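You operate a simulated robot arm through the tools that you are given. There is no shell and no other tool.

Carry out the task below with a simulated robot arm. There is one attempt and no reset: what you move stays moved.

JOB
Drop the drift bar through both plain housings and sort them.
Fine: PASS if it sinks to its collar, else REWORK; stand the bar back in its holder. Set down upright: plain housing.

It is judged by the outcome, as a careful person would: the job done as asked, and still so three seconds after it is handed in. It fails if anything else is knocked over, pushed out of place, dropped, spilled or broken.

ROBOT AND FRAMES
A 7-joint arm with a fingered hand, fixed in place. Base frame: the origin is on the floor under the middle of its stand, x ahead of it, y to its left, z up; the work surface is at about z = 85. Lengths are in cm, angles in rad, forces in N, time in s.
With the tool pointing down near the work surface it reaches from about 34 to 70 cm from the base axis. Its first joint turns from -1.204 to 3.002 rad. Payload 3.4 kg.
The TCP is the grasp point between the finger pads, 2.5 cm short of the fingertips. In the tool frame z runs along the fingers and y along their closing line. The gripper opens to 8.8 cm; its body begins 2.9 cm behind the TCP. The gripper is a hand of 4 fingers: y runs from the thumb to the fingers, the wrist lies at [-1.3, -9.7, -16.2] in the tool frame, and closing takes about 1.5 s.
Orientation is told as [roll, pitch, yaw] about the base's x, y, z axes, in that order, counted from this pose: with the fingers straight down and the wrist toward the robot, the tool's x, y and z point along [0, 1, 0], [1, 0, 0] and [0, 0, -1] of the base frame.

CONTROLS
- The arm moves only by the tool servo_tool. Its argument "rows" is one flat list of numbers, 6 for each row, row after row: the turn, a rotation vector about the tool's x, y, z in rad, then the shift along the tool's x, y, z in m. In form: [ax, ay, az, x, y, z, ax, ay, az, x, y, z, ...]. A call has 1 to 20 rows; each row is the pose to reach, as a shift and turn from the pose commanded when the call began, along the tool's axes at that moment. "fingers" is the gripper command, from -1 (fully open) to 1 (shut), values between in proportion, set as the call begins (left out, the last holds). A row lasts 0.2 s, in which the tool goes at most 5 cm and 0.15 rad; a call with a longer step from one row to the next is refused whole, and so is a gripper value outside its range. A pose out of reach is approached as far as the arm can. The call stops where the force on the tool passes 60 N (or 10 N more than at its start, if that is more) or the arm is blocked; 0.2 s more then pass. The fingers move at their own pace (about 10.8 cm/s each) and stop on an object; they squeeze with about 24 N. The grip force told is the motor's: it shows also when the fingers shut on nothing. Time passes only in rows, and 0.2 s behind the last, so rows that repeat a pose let the fingers close. The reply holds the time, the measured pose of the TCP, the force on the tool along the base axes, the opening and the grip force, in the units named above and with some noise, with the torque about the TCP (base axes, N m) and any sound that the robot's microphone picked up.
- Cameras (640 x 400 px; columns grow to the right, rows downward): "scene" is fixed at [4.91, 50, 165.78]; the picture's right is [-0.93, -0.36, 0.00], its down [-0.17, 0.44, -0.88] and it looks along [0.32, -0.83, -0.47] (base axes); focal length 334 px, centre (320, 200). "wrist" rides on the gripper at [6.4, -8.3, -9.8] in the tool frame; the picture's right is [-0.62, 0.37, -0.69], its down [-0.71, -0.63, 0.31] and it looks along [-0.32, 0.68, 0.65] (tool axes); focal length 265 px, centre (320, 200). There is no depth. A picture from a camera that has moved, and an enlarged one, comes with that camera's place and axes in the base frame and with its lens.
- grab_frame(camera): a new picture of that camera. No time passes.
- slide_trunk(by): slides the trunk up (or, below 0, down) by that many cm; the arm rides with it, the base frame stays. It gives what a move gives, with no picture.
- curl_fingers(index, middle, ring, thumb_bend, thumb_turn): sets how far each is bent, from 0 (flat) to 1 (curled in); at 0.3 the hand is open as for a grip, at 0.7 the pads meet at the TCP. One left out holds its place. A second passes; each finger stops where it meets its share of the squeeze, and holds until it gets a number again. A gripper value or a shape takes the hand back. It gives what a move gives, with no picture; readings hold the bend of each and the force on the fingers (four entries, about 0 where the hand has none), thumb and palm. thumb_turn goes from beside the hand (0) to across from the fingers (1), as for a grip.
- grasp_type(shape): the hand has 4 fingers and takes this shape, open, in about a second: jaw (thumb against the fingers, like two jaws); tri (thumb and two fingers); tip (a fingertip pinch); poke (one finger out to press); point (the index stretched); flat (the hand flat); cup (the hand cupped); fist (a fist). The gripper value then closes the fingers along that shape, each until it touches; the sizes above hold for jaw. It gives what a move gives, with no picture.
- zoom(camera, box): a new picture of the part [left, top, right, bottom] of that camera's present view, enlarged. No time passes.
- sign_off(): hands the job in; it is judged then, once.

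Places have to be worked out from the pictures, the camera data and where the tool is seen. Open the gripper and draw the arm clear of the work before you hand the job in, unless the task says otherwise.

The tools are called after "Request:" as a command line: name --argument value ..., lists and objects as JSON in quotes. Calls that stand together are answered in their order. servo_tool: Moves the arm, as the interface text tells. Its arguments: {"type":"object","properties":{"rows":{"type":"array"},"fingers":{"type":"number"}},"required":["rows"]} The other tools are called the same way: slide_trunk (by) moves the trunk up or down; grasp_type (shape) gives the hand a shape; curl_fingers (index, middle, ring, thumb_bend, thumb_turn) moves the fingers one by one; grab_frame (camera) takes a picture; zoom (camera, box) takes an enlarged picture of a part of a camera's view; sign_off () hands the job in.

At the start:

```text
time: 0.0
tcp_pos: [43.26, -33.82, 135.08]
orientation: [0.002, 0.002, -0.002]
contact_force: [0.0, -0.4, -0.1]
wrist_torque: [0.0, 0.02, -0.02]
grip_width: 8.75
gripper_force: 0.1
shape: jaw
bend: [0.3, 0.3, 0.3, 0.3, 0.98]
finger forces: [0.1, 0.1, 0.0, 0.0, 0.0, 0.0]
trunk travel left (down, up): [-77.5, 6.5]
```

scene: 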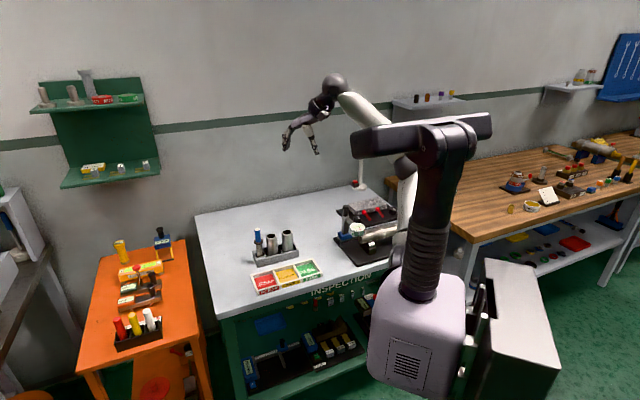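
wrist: 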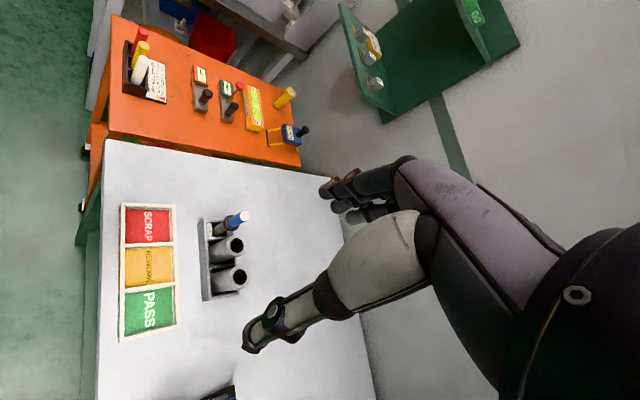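

I start by looking at the work area in detail with enlarged views of both cameras.

Request:
zoom --camera "scene" --box '[230, 210, 350, 310]'

Request:
zoom --camera "wrist" --box '[90, 180, 290, 360]'

Request:
zoom --camera "scene" --box '[320, 180, 420, 280]'

```text
4.00 times, centred on (290, 260) of scene
camera zoom: at [4.91, 50.0, 165.78], right [-0.93, -0.36, 0.0], down [-0.17, 0.44, -0.88], along [0.32, -0.83, -0.47], focal length 1336 px, centre (440, -40)
```

zoom: 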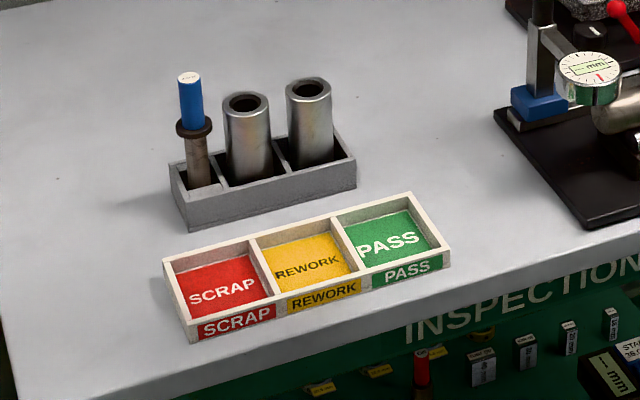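

```text
2.22 times, centred on (190, 270) of wrist
camera zoom: at [34.95, -27.3, 144.83], right [0.37, -0.62, 0.69], down [-0.63, -0.71, -0.31], along [0.68, -0.33, -0.65], focal length 590 px, centre (609, 44)
```

zoom: 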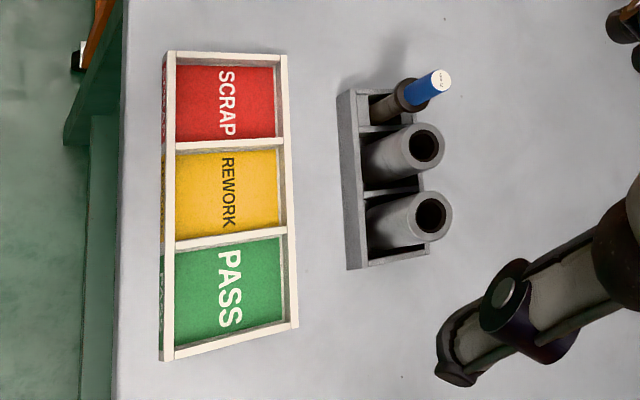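

```text
4.00 times, centred on (370, 230) of scene
camera zoom: at [4.91, 50.0, 165.78], right [-0.93, -0.36, 0.0], down [-0.17, 0.44, -0.88], along [0.32, -0.83, -0.47], focal length 1336 px, centre (120, 80)
```

zoom: 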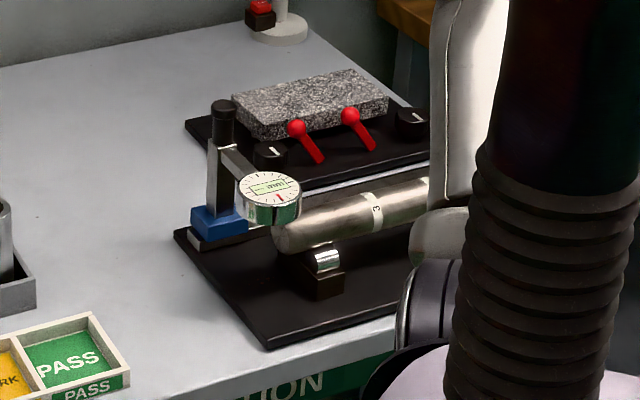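

The rack holds the bar at its far end and the two housings beside it. I estimate the bar near (62.9, -37.5) with its top at z≈99.8, H1 near (59.5, -41.3) and H2 near (55.1, -45.6), both with tops at z≈95.3. I want tighter views before moving.

Request:
zoom --camera "scene" --box '[248, 222, 304, 268]'

Request:
zoom --camera "wrist" --box '[190, 195, 270, 310]'

Request:
zoom --camera "scene" --box '[240, 250, 340, 310]'

Request:
zoom --camera "scene" --box '[270, 60, 500, 210]'

```text
8.70 times, centred on (276, 245) of scene
camera zoom: at [4.91, 50.0, 165.78], right [-0.93, -0.36, 0.0], down [-0.17, 0.44, -0.88], along [0.32, -0.83, -0.47], focal length 2903 px, centre (703, -191)
```

zoom: 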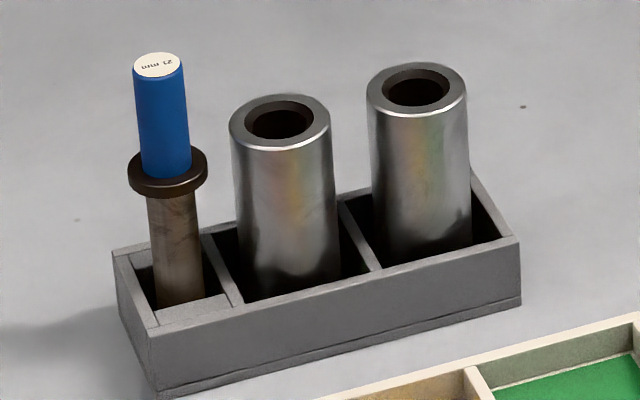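

```text
3.48 times, centred on (230, 252) of wrist
camera zoom: at [34.95, -27.3, 144.83], right [0.37, -0.62, 0.69], down [-0.63, -0.71, -0.31], along [0.68, -0.33, -0.65], focal length 923 px, centre (633, 17)
```

zoom: 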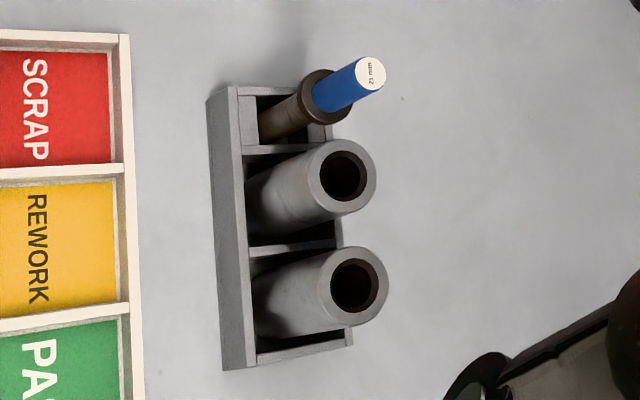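

```text
6.40 times, centred on (290, 280) of scene
camera zoom: at [4.91, 50.0, 165.78], right [-0.93, -0.36, 0.0], down [-0.17, 0.44, -0.88], along [0.32, -0.83, -0.47], focal length 2137 px, centre (512, -312)
```

zoom: 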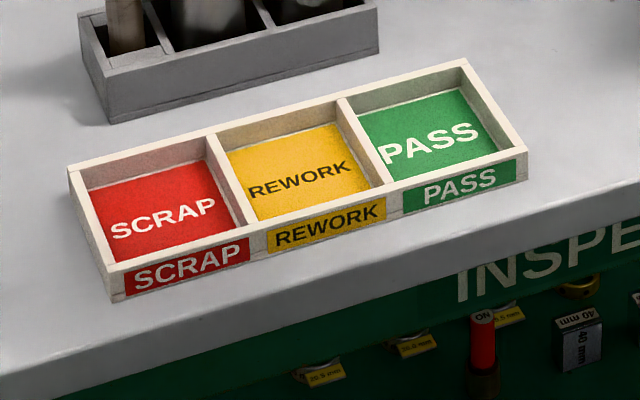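

```text
2.67 times, centred on (385, 135) of scene
camera zoom: at [4.91, 50.0, 165.78], right [-0.93, -0.36, 0.0], down [-0.17, 0.44, -0.88], along [0.32, -0.83, -0.47], focal length 890 px, centre (147, 373)
```

zoom: 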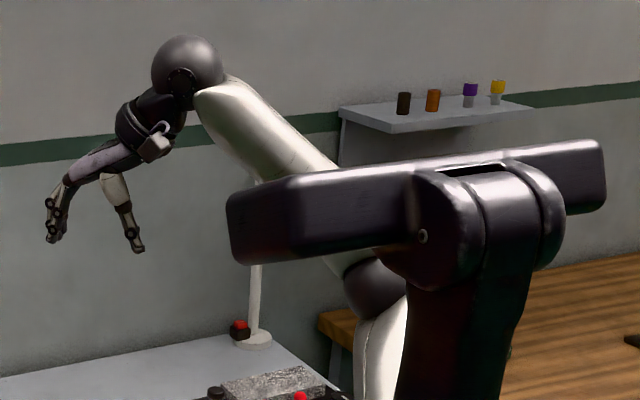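

The bar is stamped 21 mm, and the rack and tray both lie at about 45°, so I want yaw ≈ -0.785 to make the closing line run across the rack. I turn to that yaw while moving to about (58, -40, 118), well above everything.

Request:
servo_tool --rows '[0, 0, 0.08, -0.006, 0.015, 0.017, 0, 0, 0.16, -0.012, 0.03, 0.034, 0, 0, 0.24, -0.018, 0.045, 0.051, 0, 0, 0.32, -0.024, 0.06, 0.068, 0, 0, 0.4, -0.03, 0.075, 0.085, 0, 0, 0.48, -0.036, 0.09, 0.102, 0, 0, 0.56, -0.042, 0.105, 0.119, 0, 0, 0.64, -0.048, 0.12, 0.136, 0, 0, 0.72, -0.055, 0.135, 0.153, 0, 0, 0.785, -0.062, 0.147, 0.17, 0, 0, 0.785, -0.062, 0.147, 0.17]' --fingers -1

Request:
grab_frame --camera "wrist"

Request:
grab_frame --camera "scene"

```text
time: 2.4
tcp_pos: [58.02, -39.9, 118.16]
orientation: [0.001, -0.001, -0.788]
contact_force: [-0.2, 0.1, 0.2]
wrist_torque: [-0.02, 0.0, -0.01]
grip_width: 8.77
gripper_force: 0.1
shape: jaw
bend: [0.3, 0.3, 0.3, 0.3, 0.98]
finger forces: [0.0, 0.0, 0.1, 0.0, 0.0, 0.0]
trunk travel left (down, up): [-77.5, 6.5]
```

```text
taken
camera wrist: at [56.69, -29.49, 127.92], right [-0.18, -0.7, 0.69], down [-0.95, -0.06, -0.31], along [0.25, -0.71, -0.65], focal length 265 px, centre (320, 200)
```

wrist: 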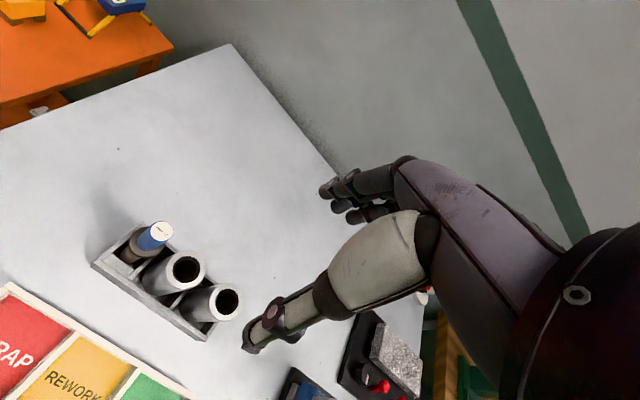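

```text
taken
```

scene: 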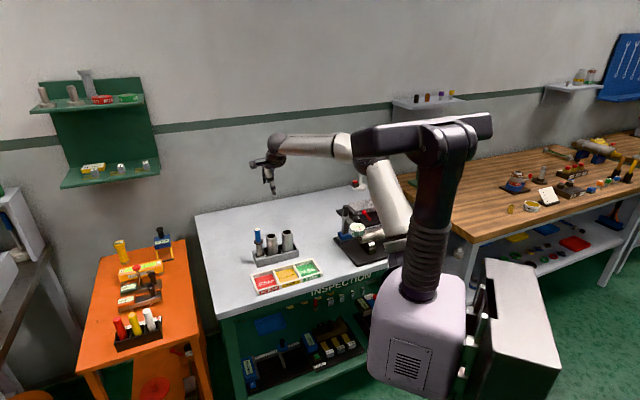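

The move went well and the rack is in the wrist view. I enlarge it there to measure positions accurately.

Request:
zoom --camera "wrist" --box '[80, 210, 250, 350]'

Request:
zoom --camera "wrist" --box '[120, 215, 200, 275]'

Request:
zoom --camera "scene" --box '[240, 130, 320, 270]'

```text
2.86 times, centred on (165, 280) of wrist
camera zoom: at [56.69, -29.49, 127.92], right [-0.18, -0.7, 0.69], down [-0.95, -0.06, -0.31], along [0.25, -0.71, -0.65], focal length 758 px, centre (763, -29)
```

zoom: 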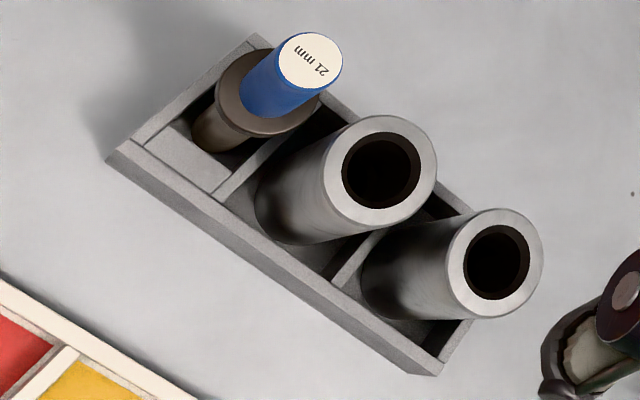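

```text
6.67 times, centred on (160, 245) of wrist
camera zoom: at [56.69, -29.49, 127.92], right [-0.18, -0.7, 0.69], down [-0.95, -0.06, -0.31], along [0.25, -0.71, -0.65], focal length 1769 px, centre (1387, -100)
```

zoom: 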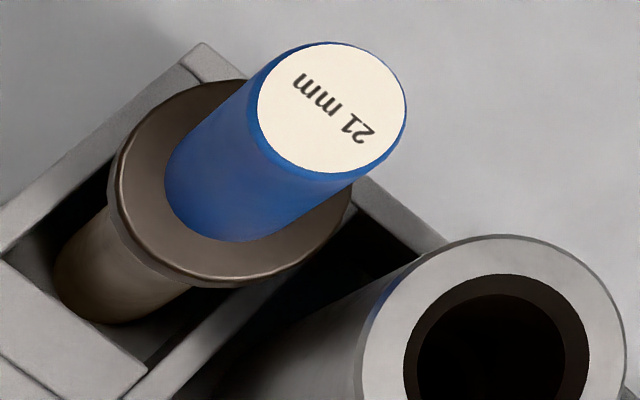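

```text
2.86 times, centred on (280, 200) of scene
camera zoom: at [4.91, 50.0, 165.78], right [-0.93, -0.36, 0.0], down [-0.17, 0.44, -0.88], along [0.32, -0.83, -0.47], focal length 954 px, centre (434, 200)
```

zoom: 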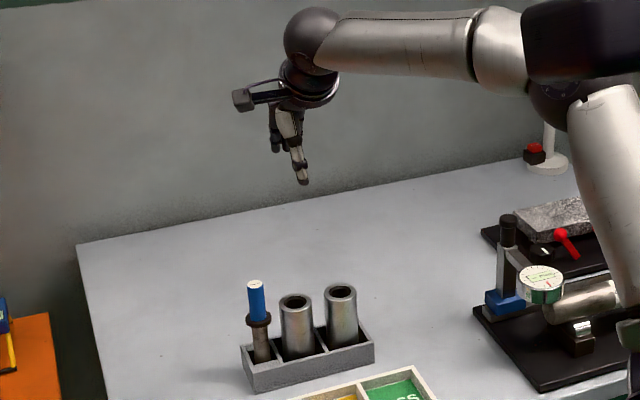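

Two wrist views agree on the layout: bar at about (63.1, -37.2) with its top at z≈99.4 and collar top at z≈94.5, H1 at (59.6, -40.75), H2 at (55.2, -45.2), with housing tops at z≈95.3. I move over the bar at z≈106 and check the alignment from there.

Request:
servo_tool --rows '[0, 0, 0, 0.014, 0.0045, 0.02, 0, 0, 0, 0.028, 0.009, 0.045, 0, 0, 0, 0.042, 0.0135, 0.07, 0, 0, 0, 0.0555, 0.0175, 0.095, 0, 0, 0, 0.0555, 0.0175, 0.115, 0, 0, 0, 0.0555, 0.0175, 0.121, 0, 0, 0, 0.0555, 0.0175, 0.121]'

Request:
grab_frame --camera "wrist"

Request:
zoom --camera "scene" --box '[230, 170, 330, 270]'

```text
time: 4.0
tcp_pos: [63.09, -37.29, 106.02]
orientation: [-0.001, 0.0, -0.788]
contact_force: [0.5, 0.0, 0.4]
wrist_torque: [0.03, 0.01, -0.01]
grip_width: 8.78
gripper_force: 0.0
shape: jaw
bend: [0.3, 0.3, 0.3, 0.3, 0.98]
finger forces: [0.0, 0.0, 0.0, 0.0, 0.1, 0.0]
trunk travel left (down, up): [-77.5, 6.5]
```

```text
taken
camera wrist: at [61.78, -26.72, 115.75], right [-0.18, -0.7, 0.69], down [-0.95, -0.06, -0.3], along [0.25, -0.71, -0.65], focal length 265 px, centre (320, 200)
```

wrist: 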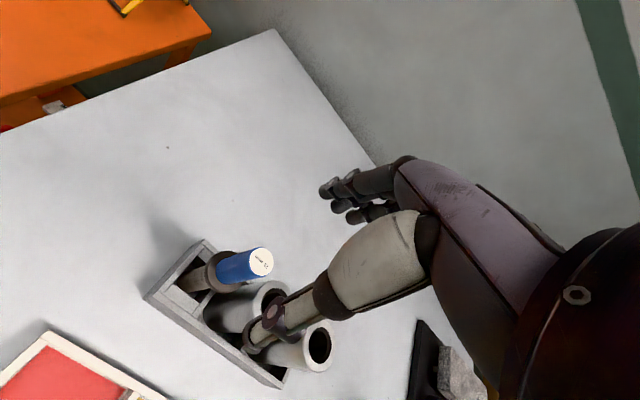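

```text
4.00 times, centred on (280, 220) of scene
camera zoom: at [4.91, 50.0, 165.78], right [-0.93, -0.36, 0.0], down [-0.17, 0.44, -0.88], along [0.32, -0.83, -0.47], focal length 1336 px, centre (480, 120)
```

zoom: 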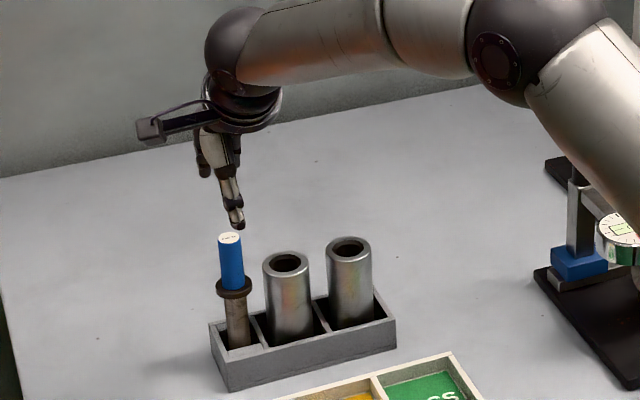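

The bar sits close to directly under the TCP. I enlarge the view to refine the offset and the handle top's height.

Request:
zoom --camera "wrist" --box '[170, 230, 290, 320]'

Request:
zoom --camera "wrist" --box '[230, 160, 430, 360]'

```text
4.44 times, centred on (230, 275) of wrist
camera zoom: at [61.78, -26.72, 115.75], right [-0.18, -0.7, 0.69], down [-0.95, -0.06, -0.3], along [0.25, -0.71, -0.65], focal length 1180 px, centre (720, -133)
```

zoom: 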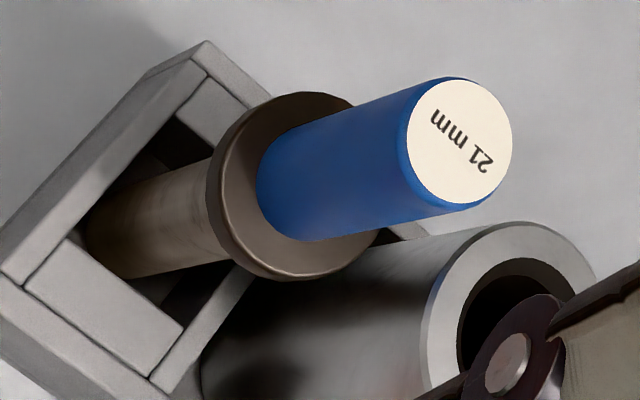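

```text
2.00 times, centred on (330, 260) of wrist
camera zoom: at [61.78, -26.72, 115.75], right [-0.18, -0.7, 0.69], down [-0.95, -0.06, -0.3], along [0.25, -0.71, -0.65], focal length 531 px, centre (300, 80)
```

zoom: 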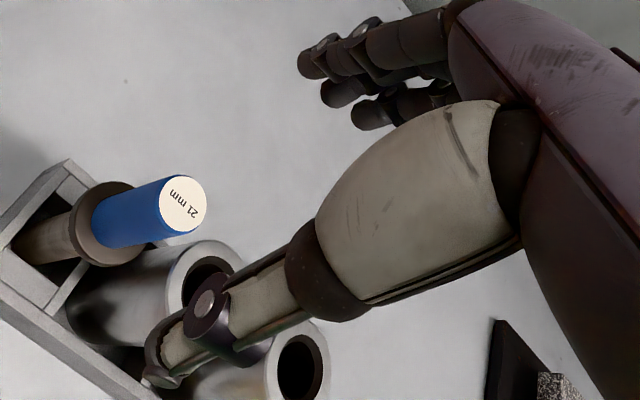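

Triangulating with the earlier view puts the handle top at z≈100.0, about 0.1 cm off the TCP axis. I correct the small offset and lower the open hand to z≈98.3, slowing towards the end, and then look before closing.

Request:
servo_tool --rows '[0, 0, 0, 0.0012, -0.001, 0.018, 0, 0, 0, 0.0012, -0.001, 0.036, 0, 0, 0, 0.0012, -0.001, 0.05, 0, 0, 0, 0.0012, -0.001, 0.06, 0, 0, 0, 0.0012, -0.001, 0.068, 0, 0, 0, 0.0012, -0.001, 0.074, 0, 0, 0, 0.0012, -0.001, 0.077, 0, 0, 0, 0.0012, -0.001, 0.077]'

Request:
grab_frame --camera "wrist"

Request:
zoom --camera "scene" --box '[240, 200, 310, 260]'

```text
time: 5.8
tcp_pos: [63.15, -37.16, 98.2]
orientation: [0.003, 0.0, -0.787]
contact_force: [0.2, 0.2, -0.6]
wrist_torque: [0.01, 0.04, 0.01]
grip_width: 8.78
gripper_force: 0.1
shape: jaw
bend: [0.3, 0.3, 0.3, 0.3, 0.98]
finger forces: [0.0, 0.1, 0.1, 0.0, 0.0, 0.0]
trunk travel left (down, up): [-77.5, 6.5]
```

```text
taken
camera wrist: at [61.85, -26.67, 108.08], right [-0.18, -0.7, 0.69], down [-0.95, -0.06, -0.3], along [0.25, -0.71, -0.65], focal length 265 px, centre (320, 200)
```

wrist: 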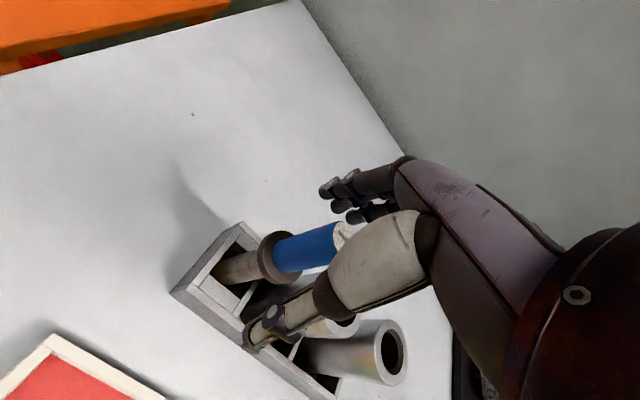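

```text
6.67 times, centred on (275, 230) of scene
camera zoom: at [4.91, 50.0, 165.78], right [-0.93, -0.36, 0.0], down [-0.17, 0.44, -0.88], along [0.32, -0.83, -0.47], focal length 2226 px, centre (620, 0)
```

zoom: 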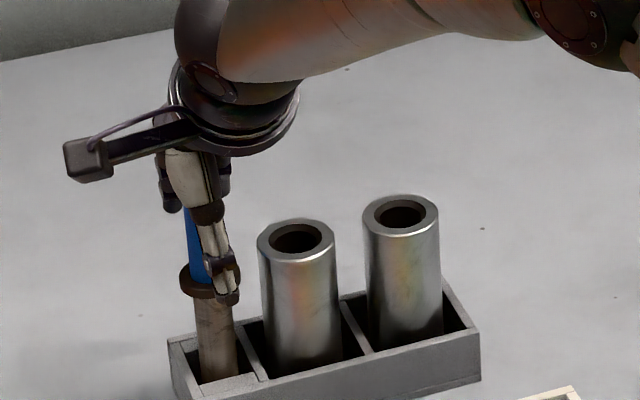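

The handle lies right at the TCP's image point and the thumb tip is about 0.9 cm above the collar. I close the jaw grip and hold still while the fingers settle.

Request:
servo_tool --rows '[0, 0, 0, 0, 0, 0, 0, 0, 0, 0, 0, 0, 0, 0, 0, 0, 0, 0, 0, 0, 0, 0, 0, 0, 0, 0, 0, 0, 0, 0, 0, 0, 0, 0, 0, 0, 0, 0, 0, 0, 0, 0, 0, 0, 0, 0, 0, 0, 0, 0, 0, 0, 0, 0]' --fingers 1

Request:
grab_frame --camera "wrist"

Request:
zoom --camera "scene" --box '[240, 200, 310, 260]'

```text
time: 7.8
tcp_pos: [63.11, -37.19, 98.39]
orientation: [0.0, 0.0, -0.787]
contact_force: [0.7, 0.2, -1.0]
wrist_torque: [-0.04, -0.03, 0.05]
grip_width: 1.36
gripper_force: 24.4
shape: jaw
bend: [0.73, 0.61, 0.69, 0.75, 1.0]
finger forces: [11.4, 9.1, 0.1, 0.0, 19.6, 0.0]
trunk travel left (down, up): [-77.5, 6.5]
```

```text
taken
camera wrist: at [61.86, -26.68, 108.07], right [-0.18, -0.7, 0.69], down [-0.95, -0.06, -0.3], along [0.25, -0.71, -0.65], focal length 265 px, centre (320, 200)
```

wrist: 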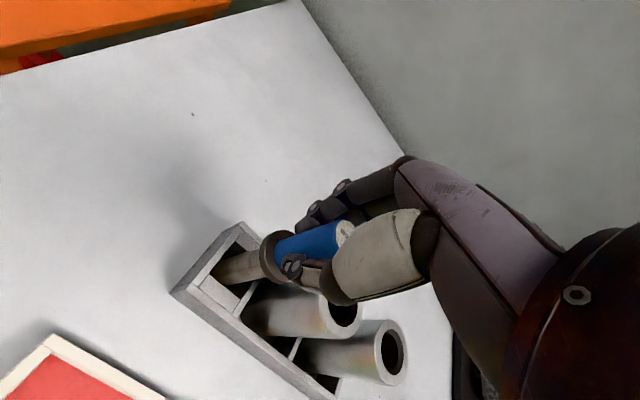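

```text
6.67 times, centred on (275, 230) of scene
camera zoom: at [4.91, 50.0, 165.78], right [-0.93, -0.36, 0.0], down [-0.17, 0.44, -0.88], along [0.32, -0.83, -0.47], focal length 2226 px, centre (620, 0)
```

zoom: 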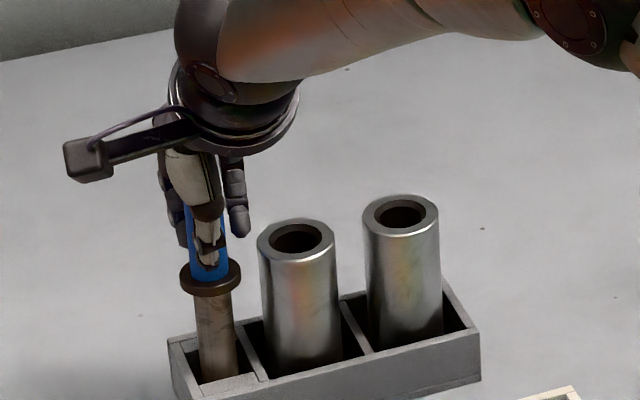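

Index, middle and thumb all press on the handle (11, 9 and 20 N), so it is gripped. I check that the bar still stands straight before lifting.

Request:
zoom --camera "wrist" --box '[170, 180, 430, 380]'

Request:
zoom --camera "scene" --box '[255, 220, 285, 265]'

```text
2.00 times, centred on (300, 280) of wrist
camera zoom: at [61.86, -26.68, 108.07], right [-0.18, -0.7, 0.69], down [-0.95, -0.06, -0.3], along [0.25, -0.71, -0.65], focal length 531 px, centre (360, 40)
```

zoom: 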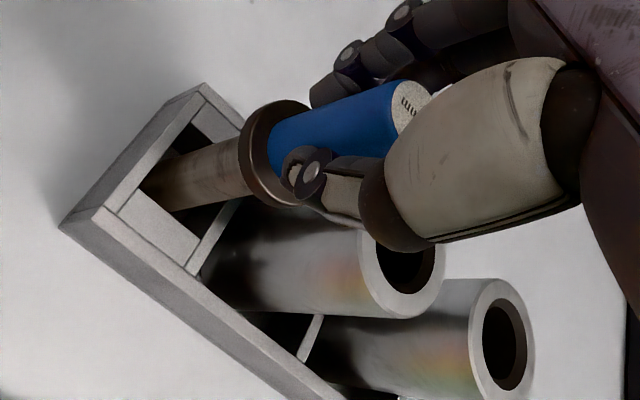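

```text
8.89 times, centred on (270, 242) of scene
camera zoom: at [4.91, 50.0, 165.78], right [-0.93, -0.36, 0.0], down [-0.17, 0.44, -0.88], along [0.32, -0.83, -0.47], focal length 2968 px, centre (764, -178)
```

zoom: 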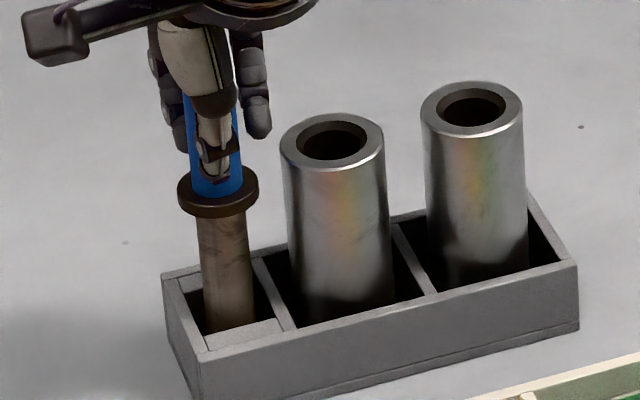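

The bar looks upright and firmly held. I lift it straight up by 12 cm so its lower end clears the housing tops.

Request:
servo_tool --rows '[0, 0, 0, 0, 0, -0.005, 0, 0, 0, 0, 0, -0.015, 0, 0, 0, 0, 0, -0.03, 0, 0, 0, 0, 0, -0.045, 0, 0, 0, 0, 0, -0.06, 0, 0, 0, 0, 0, -0.075, 0, 0, 0, 0, 0, -0.09, 0, 0, 0, 0, 0, -0.105, 0, 0, 0, 0, 0, -0.12, 0, 0, 0, 0, 0, -0.12]'

Request:
grab_frame --camera "wrist"

Request:
zoom --camera "scene" --box '[240, 180, 320, 260]'

```text
time: 10.0
tcp_pos: [63.09, -37.25, 110.3]
orientation: [0.0, 0.002, -0.787]
contact_force: [-0.3, -0.1, -3.2]
wrist_torque: [-0.02, -0.01, -0.02]
grip_width: 1.31
gripper_force: 23.8
shape: jaw
bend: [0.73, 0.61, 0.69, 0.75, 1.0]
finger forces: [11.5, 9.0, 0.0, 0.0, 19.6, 0.1]
trunk travel left (down, up): [-77.5, 6.5]
```

```text
taken
camera wrist: at [61.87, -26.69, 120.02], right [-0.18, -0.7, 0.69], down [-0.95, -0.06, -0.3], along [0.25, -0.71, -0.65], focal length 265 px, centre (320, 200)
```

wrist: 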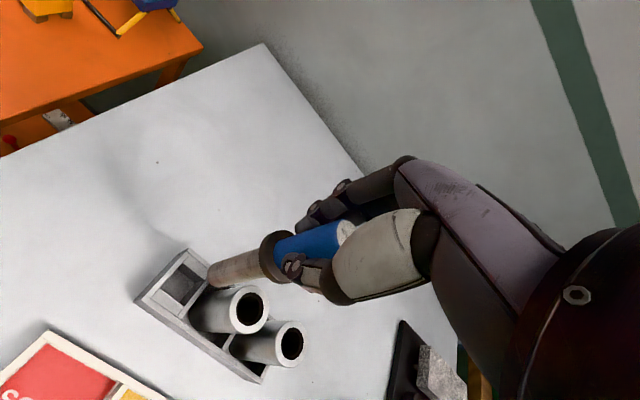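

```text
5.00 times, centred on (280, 220) of scene
camera zoom: at [4.91, 50.0, 165.78], right [-0.93, -0.36, 0.0], down [-0.17, 0.44, -0.88], along [0.32, -0.83, -0.47], focal length 1669 px, centre (520, 100)
```

zoom: 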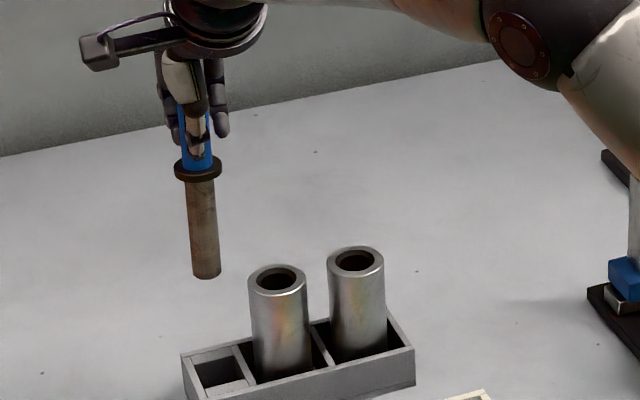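

The bar came up cleanly (about 3.2 N of weight). I enlarge the wrist view to locate the rod's lower end relative to the tool and to check for tilt.

Request:
zoom --camera "wrist" --box '[120, 210, 360, 390]'

Request:
zoom --camera "wrist" --box '[190, 215, 310, 305]'

Request:
zoom --camera "wrist" --box '[180, 270, 310, 370]'

```text
2.22 times, centred on (240, 300) of wrist
camera zoom: at [61.87, -26.69, 120.02], right [-0.18, -0.7, 0.69], down [-0.95, -0.06, -0.3], along [0.25, -0.71, -0.65], focal length 590 px, centre (498, -22)
```

zoom: 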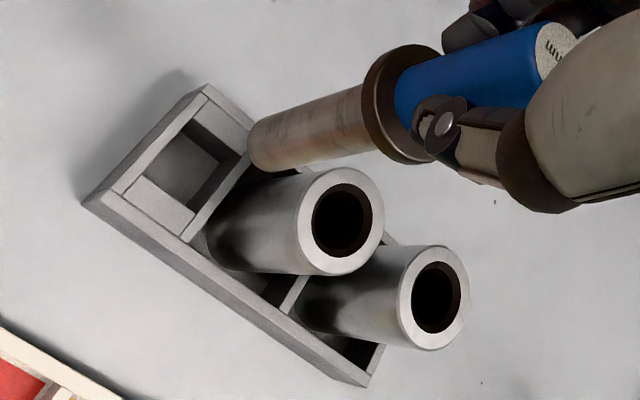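

```text
4.44 times, centred on (250, 260) of wrist
camera zoom: at [61.87, -26.69, 120.02], right [-0.18, -0.7, 0.69], down [-0.95, -0.06, -0.3], along [0.25, -0.71, -0.65], focal length 1180 px, centre (631, -67)
```

zoom: 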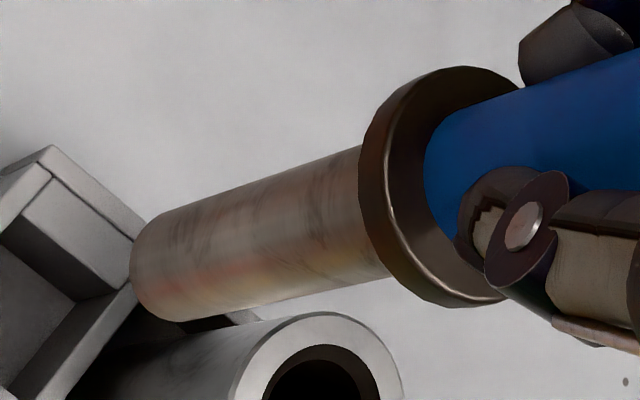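

```text
4.00 times, centred on (245, 320) of wrist
camera zoom: at [61.87, -26.69, 120.02], right [-0.18, -0.7, 0.69], down [-0.95, -0.06, -0.3], along [0.25, -0.71, -0.65], focal length 1062 px, centre (620, -280)
```

zoom: 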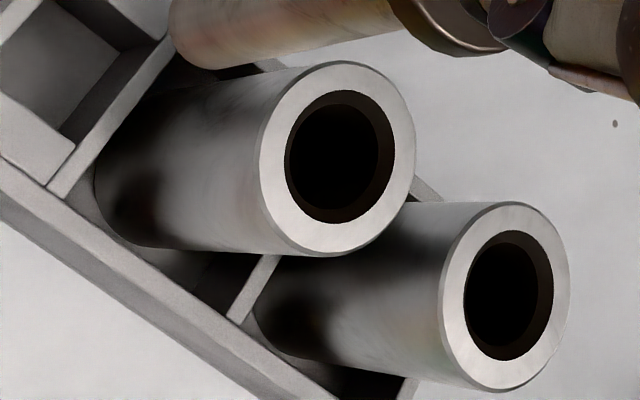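

The rod hangs essentially parallel to the tool axis, with its lower end near tool (0.15, -0.2), while H1's bore is near tool (-5.0, 0). I raise 1 cm, move across above H1, and look again.

Request:
servo_tool --rows '[0, 0, 0, 0, 0, -0.01, 0, 0, 0, -0.008, 0, -0.012, 0, 0, 0, -0.02, 0, -0.012, 0, 0, 0, -0.032, 0.001, -0.012, 0, 0, 0, -0.043, 0.001, -0.012, 0, 0, 0, -0.051, 0.001, -0.012, 0, 0, 0, -0.051, 0.001, -0.012]'

Request:
zoom --camera "wrist" --box '[190, 215, 350, 335]'

Request:
zoom --camera "scene" --box '[250, 190, 310, 260]'

```text
time: 11.6
tcp_pos: [59.66, -40.91, 111.4]
orientation: [-0.001, 0.003, -0.788]
contact_force: [1.0, 0.3, -2.0]
wrist_torque: [0.04, -0.01, 0.0]
grip_width: 1.33
gripper_force: 23.9
shape: jaw
bend: [0.73, 0.61, 0.69, 0.75, 1.0]
finger forces: [11.6, 9.1, 0.1, 0.1, 19.4, 0.0]
trunk travel left (down, up): [-77.5, 6.5]
```

```text
3.33 times, centred on (270, 275) of wrist
camera zoom: at [58.3, -30.36, 121.17], right [-0.18, -0.7, 0.69], down [-0.95, -0.06, -0.3], along [0.25, -0.71, -0.65], focal length 885 px, centre (487, -50)
```

zoom: 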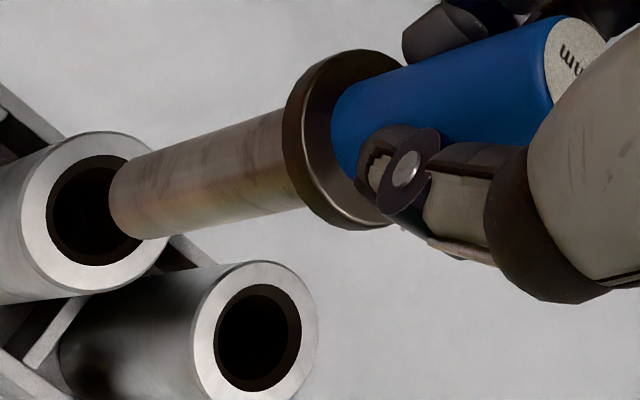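

```text
5.71 times, centred on (280, 225) of scene
camera zoom: at [4.91, 50.0, 165.78], right [-0.93, -0.36, 0.0], down [-0.17, 0.44, -0.88], along [0.32, -0.83, -0.47], focal length 1908 px, centre (549, 57)
```

zoom: 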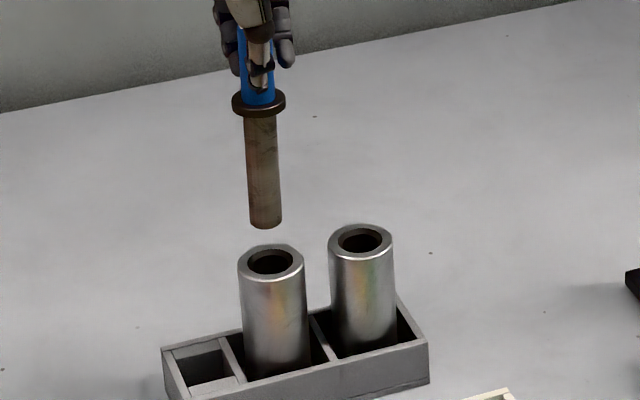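

By the image lines, the rod is within about 0.1–0.2 cm of H1's axis, and the bore has a wide chamfer. I lower it 2 cm to bring the rod's end just above the mouth and check.

Request:
servo_tool --rows '[0, 0, 0, 0, 0, 0.005, 0, 0, 0, 0, 0, 0.01, 0, 0, 0, 0, 0, 0.015, 0, 0, 0, 0, 0, 0.02, 0, 0, 0, 0, 0, 0.02]'

Request:
zoom --camera "wrist" --box '[190, 215, 350, 335]'

Request:
zoom --camera "scene" --box '[256, 205, 306, 245]'

```text
time: 12.8
tcp_pos: [59.56, -40.72, 109.41]
orientation: [-0.001, 0.001, -0.788]
contact_force: [0.4, -0.7, -3.0]
wrist_torque: [-0.01, -0.03, 0.07]
grip_width: 1.3
gripper_force: 23.9
shape: jaw
bend: [0.73, 0.61, 0.69, 0.75, 1.0]
finger forces: [11.6, 9.2, 0.0, 0.1, 19.5, 0.0]
trunk travel left (down, up): [-77.5, 6.5]
```

```text
3.33 times, centred on (270, 275) of wrist
camera zoom: at [58.31, -30.32, 119.12], right [-0.18, -0.7, 0.69], down [-0.95, -0.06, -0.3], along [0.25, -0.71, -0.65], focal length 885 px, centre (487, -50)
```

zoom: 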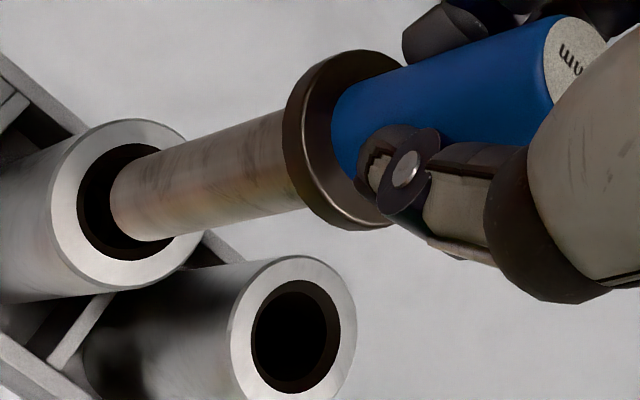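

```text
10.00 times, centred on (281, 225) of scene
camera zoom: at [4.91, 50.0, 165.78], right [-0.93, -0.36, 0.0], down [-0.17, 0.44, -0.88], along [0.32, -0.83, -0.47], focal length 3339 px, centre (710, -50)
```

zoom: 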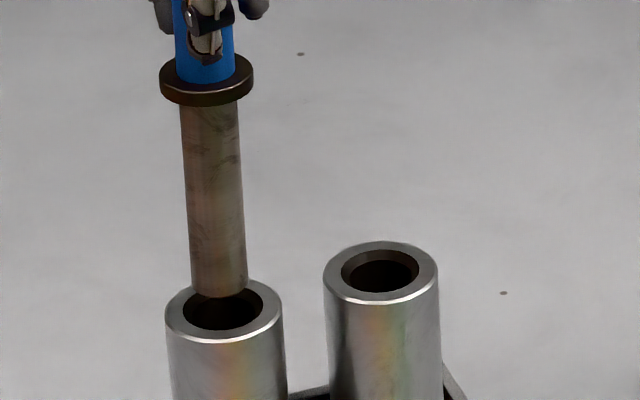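

The rod's end is about 0.8 cm above the mouth and within about 0.1 cm of centre in both views. I lower slowly by 2 cm and watch the forces.

Request:
servo_tool --rows '[0, 0, 0, 0, 0, 0.003, 0, 0, 0, 0, 0, 0.006, 0, 0, 0, 0, 0, 0.009, 0, 0, 0, 0, 0, 0.012, 0, 0, 0, 0, 0, 0.015, 0, 0, 0, 0, 0, 0.018, 0, 0, 0, 0, 0, 0.02, 0, 0, 0, 0, 0, 0.02]'

Request:
zoom --camera "wrist" --box '[190, 215, 350, 335]'

Request:
zoom --camera "scene" --box '[256, 205, 306, 245]'

```text
time: 14.6
tcp_pos: [59.56, -40.89, 107.41]
orientation: [0.0, 0.002, -0.787]
contact_force: [-0.2, -0.5, -2.7]
wrist_torque: [-0.01, -0.02, -0.01]
grip_width: 1.33
gripper_force: 24.1
shape: jaw
bend: [0.73, 0.61, 0.69, 0.75, 1.0]
finger forces: [11.5, 9.2, 0.0, 0.0, 19.5, 0.1]
trunk travel left (down, up): [-77.5, 6.5]
```

```text
3.33 times, centred on (270, 275) of wrist
camera zoom: at [58.32, -30.4, 117.2], right [-0.18, -0.7, 0.69], down [-0.95, -0.06, -0.3], along [0.25, -0.71, -0.65], focal length 885 px, centre (487, -50)
```

zoom: 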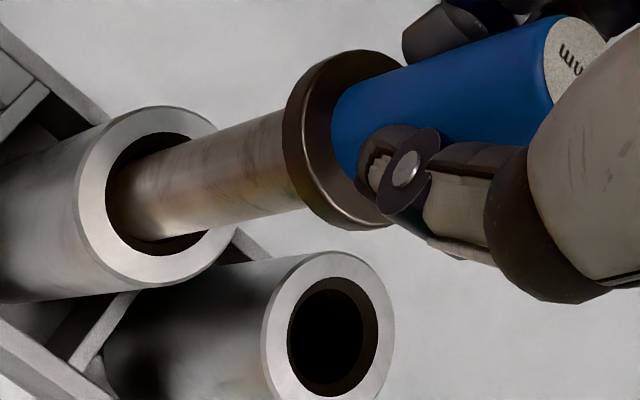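

```text
10.00 times, centred on (281, 225) of scene
camera zoom: at [4.91, 50.0, 165.78], right [-0.93, -0.36, 0.0], down [-0.17, 0.44, -0.88], along [0.32, -0.83, -0.47], focal length 3339 px, centre (710, -50)
```

zoom: 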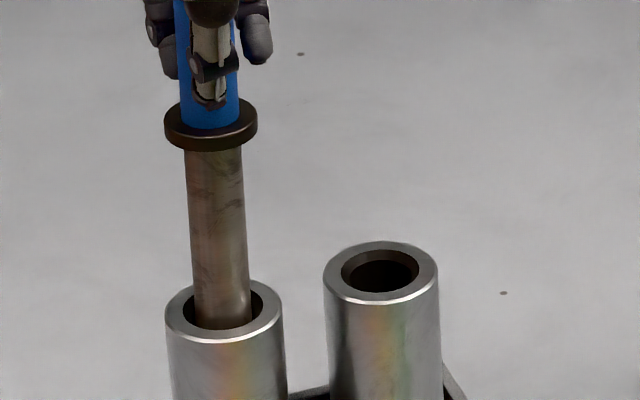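

The rod has entered H1 about 1.2 cm with no contact force, centred in the mouth. I keep lowering slowly, 3 cm more.

Request:
servo_tool --rows '[0, 0, 0, 0, 0, 0.003, 0, 0, 0, 0, 0, 0.006, 0, 0, 0, 0, 0, 0.009, 0, 0, 0, 0, 0, 0.012, 0, 0, 0, 0, 0, 0.015, 0, 0, 0, 0, 0, 0.018, 0, 0, 0, 0, 0, 0.021, 0, 0, 0, 0, 0, 0.024, 0, 0, 0, 0, 0, 0.027, 0, 0, 0, 0, 0, 0.03, 0, 0, 0, 0, 0, 0.03]'

Request:
zoom --camera "wrist" --box '[190, 215, 350, 335]'

Request:
zoom --camera "scene" --box '[256, 205, 306, 245]'

```text
time: 17.0
tcp_pos: [59.61, -40.84, 104.6]
orientation: [0.001, 0.003, -0.786]
contact_force: [0.1, -0.3, -3.2]
wrist_torque: [0.05, 0.04, 0.03]
grip_width: 1.32
gripper_force: 23.8
shape: jaw
bend: [0.73, 0.61, 0.69, 0.75, 1.0]
finger forces: [11.5, 9.2, 0.1, 0.0, 19.6, 0.0]
trunk travel left (down, up): [-77.5, 6.5]
```

```text
3.33 times, centred on (270, 275) of wrist
camera zoom: at [58.3, -30.38, 114.2], right [-0.18, -0.7, 0.69], down [-0.95, -0.06, -0.3], along [0.25, -0.71, -0.65], focal length 885 px, centre (487, -50)
```

zoom: 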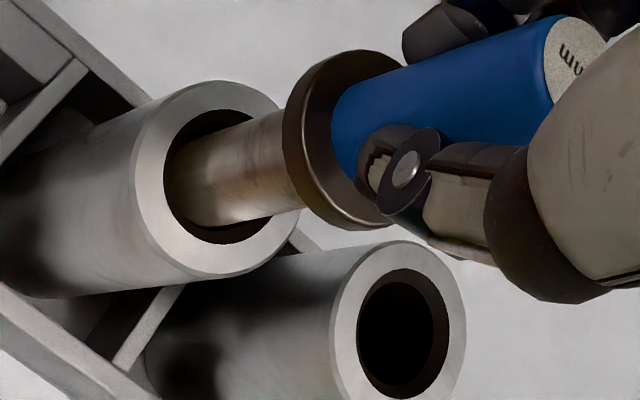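

```text
10.00 times, centred on (281, 225) of scene
camera zoom: at [4.91, 50.0, 165.78], right [-0.93, -0.36, 0.0], down [-0.17, 0.44, -0.88], along [0.32, -0.83, -0.47], focal length 3339 px, centre (710, -50)
```

zoom: 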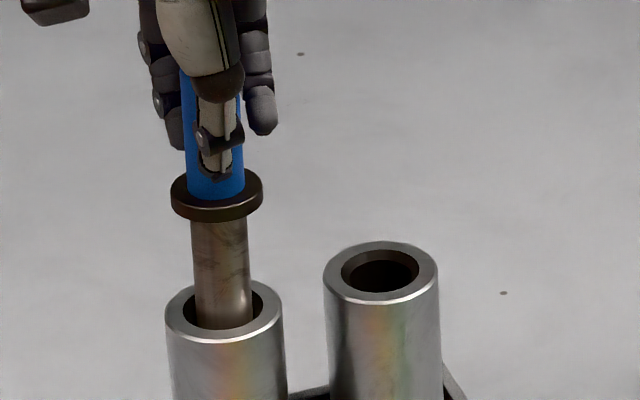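

It is still moving freely, with roughly 4 cm between collar and mouth. I continue 2.5 cm at the same slow rate.

Request:
servo_tool --rows '[0, 0, 0, 0, 0, 0.003, 0, 0, 0, 0, 0, 0.006, 0, 0, 0, 0, 0, 0.009, 0, 0, 0, 0, 0, 0.012, 0, 0, 0, 0, 0, 0.015, 0, 0, 0, 0, 0, 0.018, 0, 0, 0, 0, 0, 0.021, 0, 0, 0, 0, 0, 0.024, 0, 0, 0, 0, 0, 0.025, 0, 0, 0, 0, 0, 0.025]'

Request:
zoom --camera "wrist" --box '[190, 215, 350, 335]'

Request:
zoom --camera "scene" --box '[256, 205, 306, 245]'

```text
time: 19.2
tcp_pos: [59.18, -40.47, 103.1]
orientation: [0.008, -0.02, -0.784]
contact_force: [1.6, -0.9, 41.7]
wrist_torque: [-0.3, -0.22, 0.0]
grip_width: 1.7
gripper_force: 24.1
shape: jaw
bend: [0.73, 0.58, 0.69, 0.78, 1.0]
finger forces: [18.5, 15.9, 0.0, 0.1, 26.5, 0.0]
trunk travel left (down, up): [-77.5, 6.5]
```

```text
3.33 times, centred on (270, 275) of wrist
camera zoom: at [57.85, -29.97, 112.68], right [-0.19, -0.69, 0.69], down [-0.94, -0.06, -0.32], along [0.27, -0.72, -0.64], focal length 885 px, centre (487, -50)
```

zoom: 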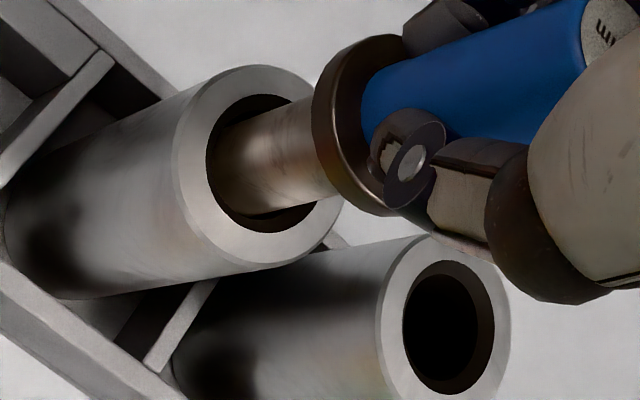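

```text
10.00 times, centred on (281, 225) of scene
camera zoom: at [4.91, 50.0, 165.78], right [-0.93, -0.36, 0.0], down [-0.17, 0.44, -0.88], along [0.32, -0.83, -0.47], focal length 3339 px, centre (710, -50)
```

zoom: 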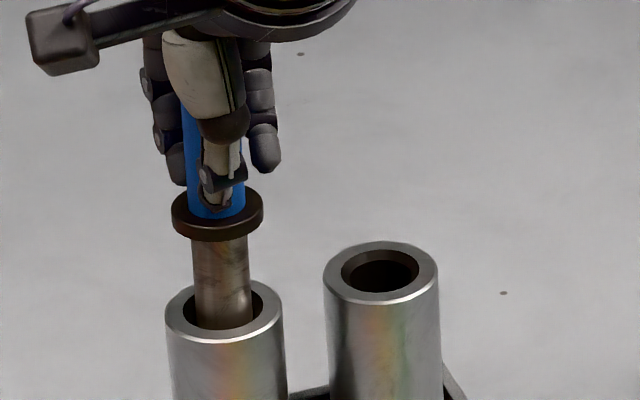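

The rod met something about 5 cm down, and the tool read 42 N upward and was pushed off line. I back off at once to relieve the force and check how the bar sits in the hand.

Request:
servo_tool --rows '[0, 0, 0, 0, 0, -0.005, 0, 0, 0, 0, 0, -0.01, 0, 0, 0, 0, 0, -0.015, 0, 0, 0, 0, 0, -0.02, 0, 0, 0, 0, 0, -0.02]'

Request:
zoom --camera "wrist" --box '[190, 195, 370, 335]'

Request:
zoom --camera "scene" --box '[256, 205, 306, 245]'

```text
time: 20.4
tcp_pos: [59.53, -40.72, 103.77]
orientation: [-0.001, 0.004, -0.787]
contact_force: [-0.3, 0.1, -3.0]
wrist_torque: [-0.01, 0.0, -0.04]
grip_width: 1.5
gripper_force: 23.4
shape: jaw
bend: [0.73, 0.59, 0.69, 0.78, 1.0]
finger forces: [13.9, 11.1, 0.0, 0.0, 19.5, 0.0]
trunk travel left (down, up): [-77.5, 6.5]
```

```text
2.86 times, centred on (280, 265) of wrist
camera zoom: at [58.26, -30.35, 113.55], right [-0.18, -0.7, 0.69], down [-0.95, -0.06, -0.3], along [0.25, -0.71, -0.66], focal length 758 px, centre (434, 14)
```

zoom: 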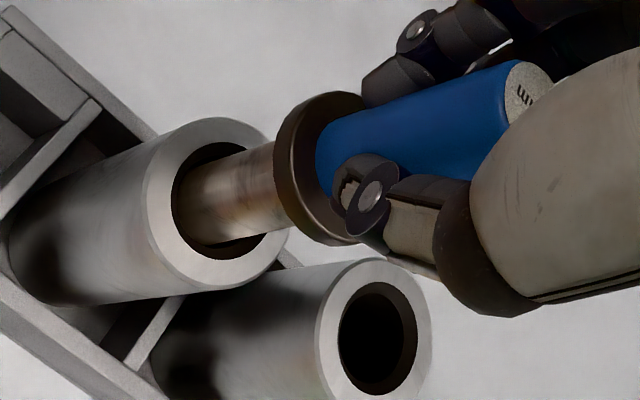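

```text
10.00 times, centred on (281, 225) of scene
camera zoom: at [4.91, 50.0, 165.78], right [-0.93, -0.36, 0.0], down [-0.17, 0.44, -0.88], along [0.32, -0.83, -0.47], focal length 3339 px, centre (710, -50)
```

zoom: 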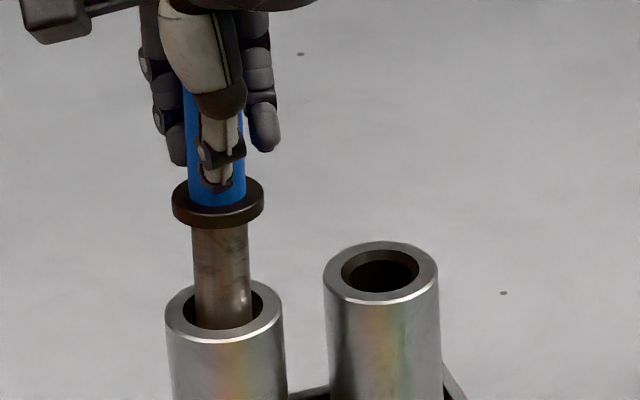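

Backed off, it hangs free again, with about 3.7 cm still between collar and mouth. To rule out a mere misalignment, I lower to light contact first and read the force.

Request:
servo_tool --rows '[0, 0, 0, 0, 0, 0.001, 0, 0, 0, 0, 0, 0.002, 0, 0, 0, 0, 0, 0.003, 0, 0, 0, 0, 0, 0.004, 0, 0, 0, 0, 0, 0.005, 0, 0, 0, 0, 0, 0.005]'

Request:
zoom --camera "scene" --box '[256, 205, 306, 245]'

```text
time: 21.8
tcp_pos: [59.73, -40.94, 103.6]
orientation: [-0.001, 0.0, -0.785]
contact_force: [-0.6, 0.1, -1.3]
wrist_torque: [0.03, 0.01, 0.0]
grip_width: 1.47
gripper_force: 24.1
shape: jaw
bend: [0.73, 0.59, 0.69, 0.78, 1.0]
finger forces: [14.0, 11.3, 0.1, 0.0, 19.7, 0.0]
trunk travel left (down, up): [-77.5, 6.5]
```

```text
10.00 times, centred on (281, 225) of scene
camera zoom: at [4.91, 50.0, 165.78], right [-0.93, -0.36, 0.0], down [-0.17, 0.44, -0.88], along [0.32, -0.83, -0.47], focal length 3339 px, centre (710, -50)
```

zoom: 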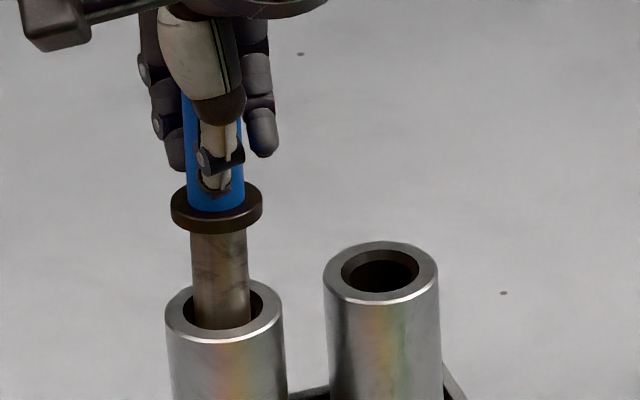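

Contact begins here (the weight reading has dropped to 1.3 N). I press lightly, about 8 N, and sweep a small circle to see whether the rod finds a way further down.

Request:
servo_tool --rows '[0, 0, 0, 0, 0, 0.0025, 0, 0, 0, 0.001, 0, 0.0025, 0, 0, 0, 0.002, 0, 0.0025, 0, 0, 0, 0.0014, 0.0014, 0.0025, 0, 0, 0, 0, 0.002, 0.0025, 0, 0, 0, -0.0014, 0.0014, 0.0025, 0, 0, 0, -0.002, 0, 0.0025, 0, 0, 0, -0.0014, -0.0014, 0.0025, 0, 0, 0, 0, -0.002, 0.0025, 0, 0, 0, 0.0014, -0.0014, 0.0025, 0, 0, 0, 0.001, 0, 0.0025, 0, 0, 0, 0, 0, 0.0025, 0, 0, 0, 0, 0, 0.0025]'

Request:
zoom --camera "scene" --box '[256, 205, 306, 245]'

```text
time: 24.6
tcp_pos: [59.54, -40.74, 103.38]
orientation: [0.003, -0.003, -0.787]
contact_force: [-1.0, -1.3, 9.1]
wrist_torque: [-0.1, -0.03, 0.0]
grip_width: 1.5
gripper_force: 24.0
shape: jaw
bend: [0.73, 0.59, 0.69, 0.78, 1.0]
finger forces: [14.3, 12.7, 0.1, 0.0, 21.0, 0.0]
trunk travel left (down, up): [-77.5, 6.5]
```

```text
10.00 times, centred on (281, 225) of scene
camera zoom: at [4.91, 50.0, 165.78], right [-0.93, -0.36, 0.0], down [-0.17, 0.44, -0.88], along [0.32, -0.83, -0.47], focal length 3339 px, centre (710, -50)
```

zoom: 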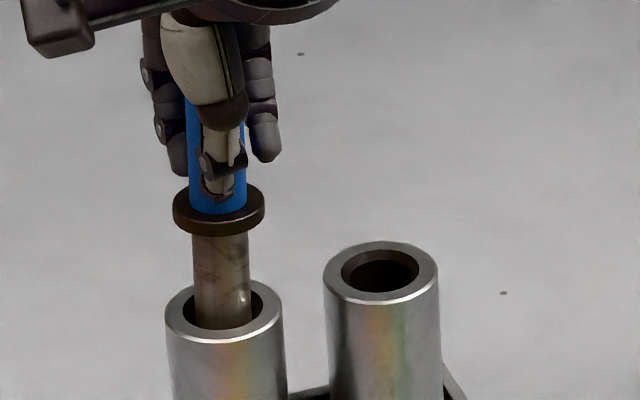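

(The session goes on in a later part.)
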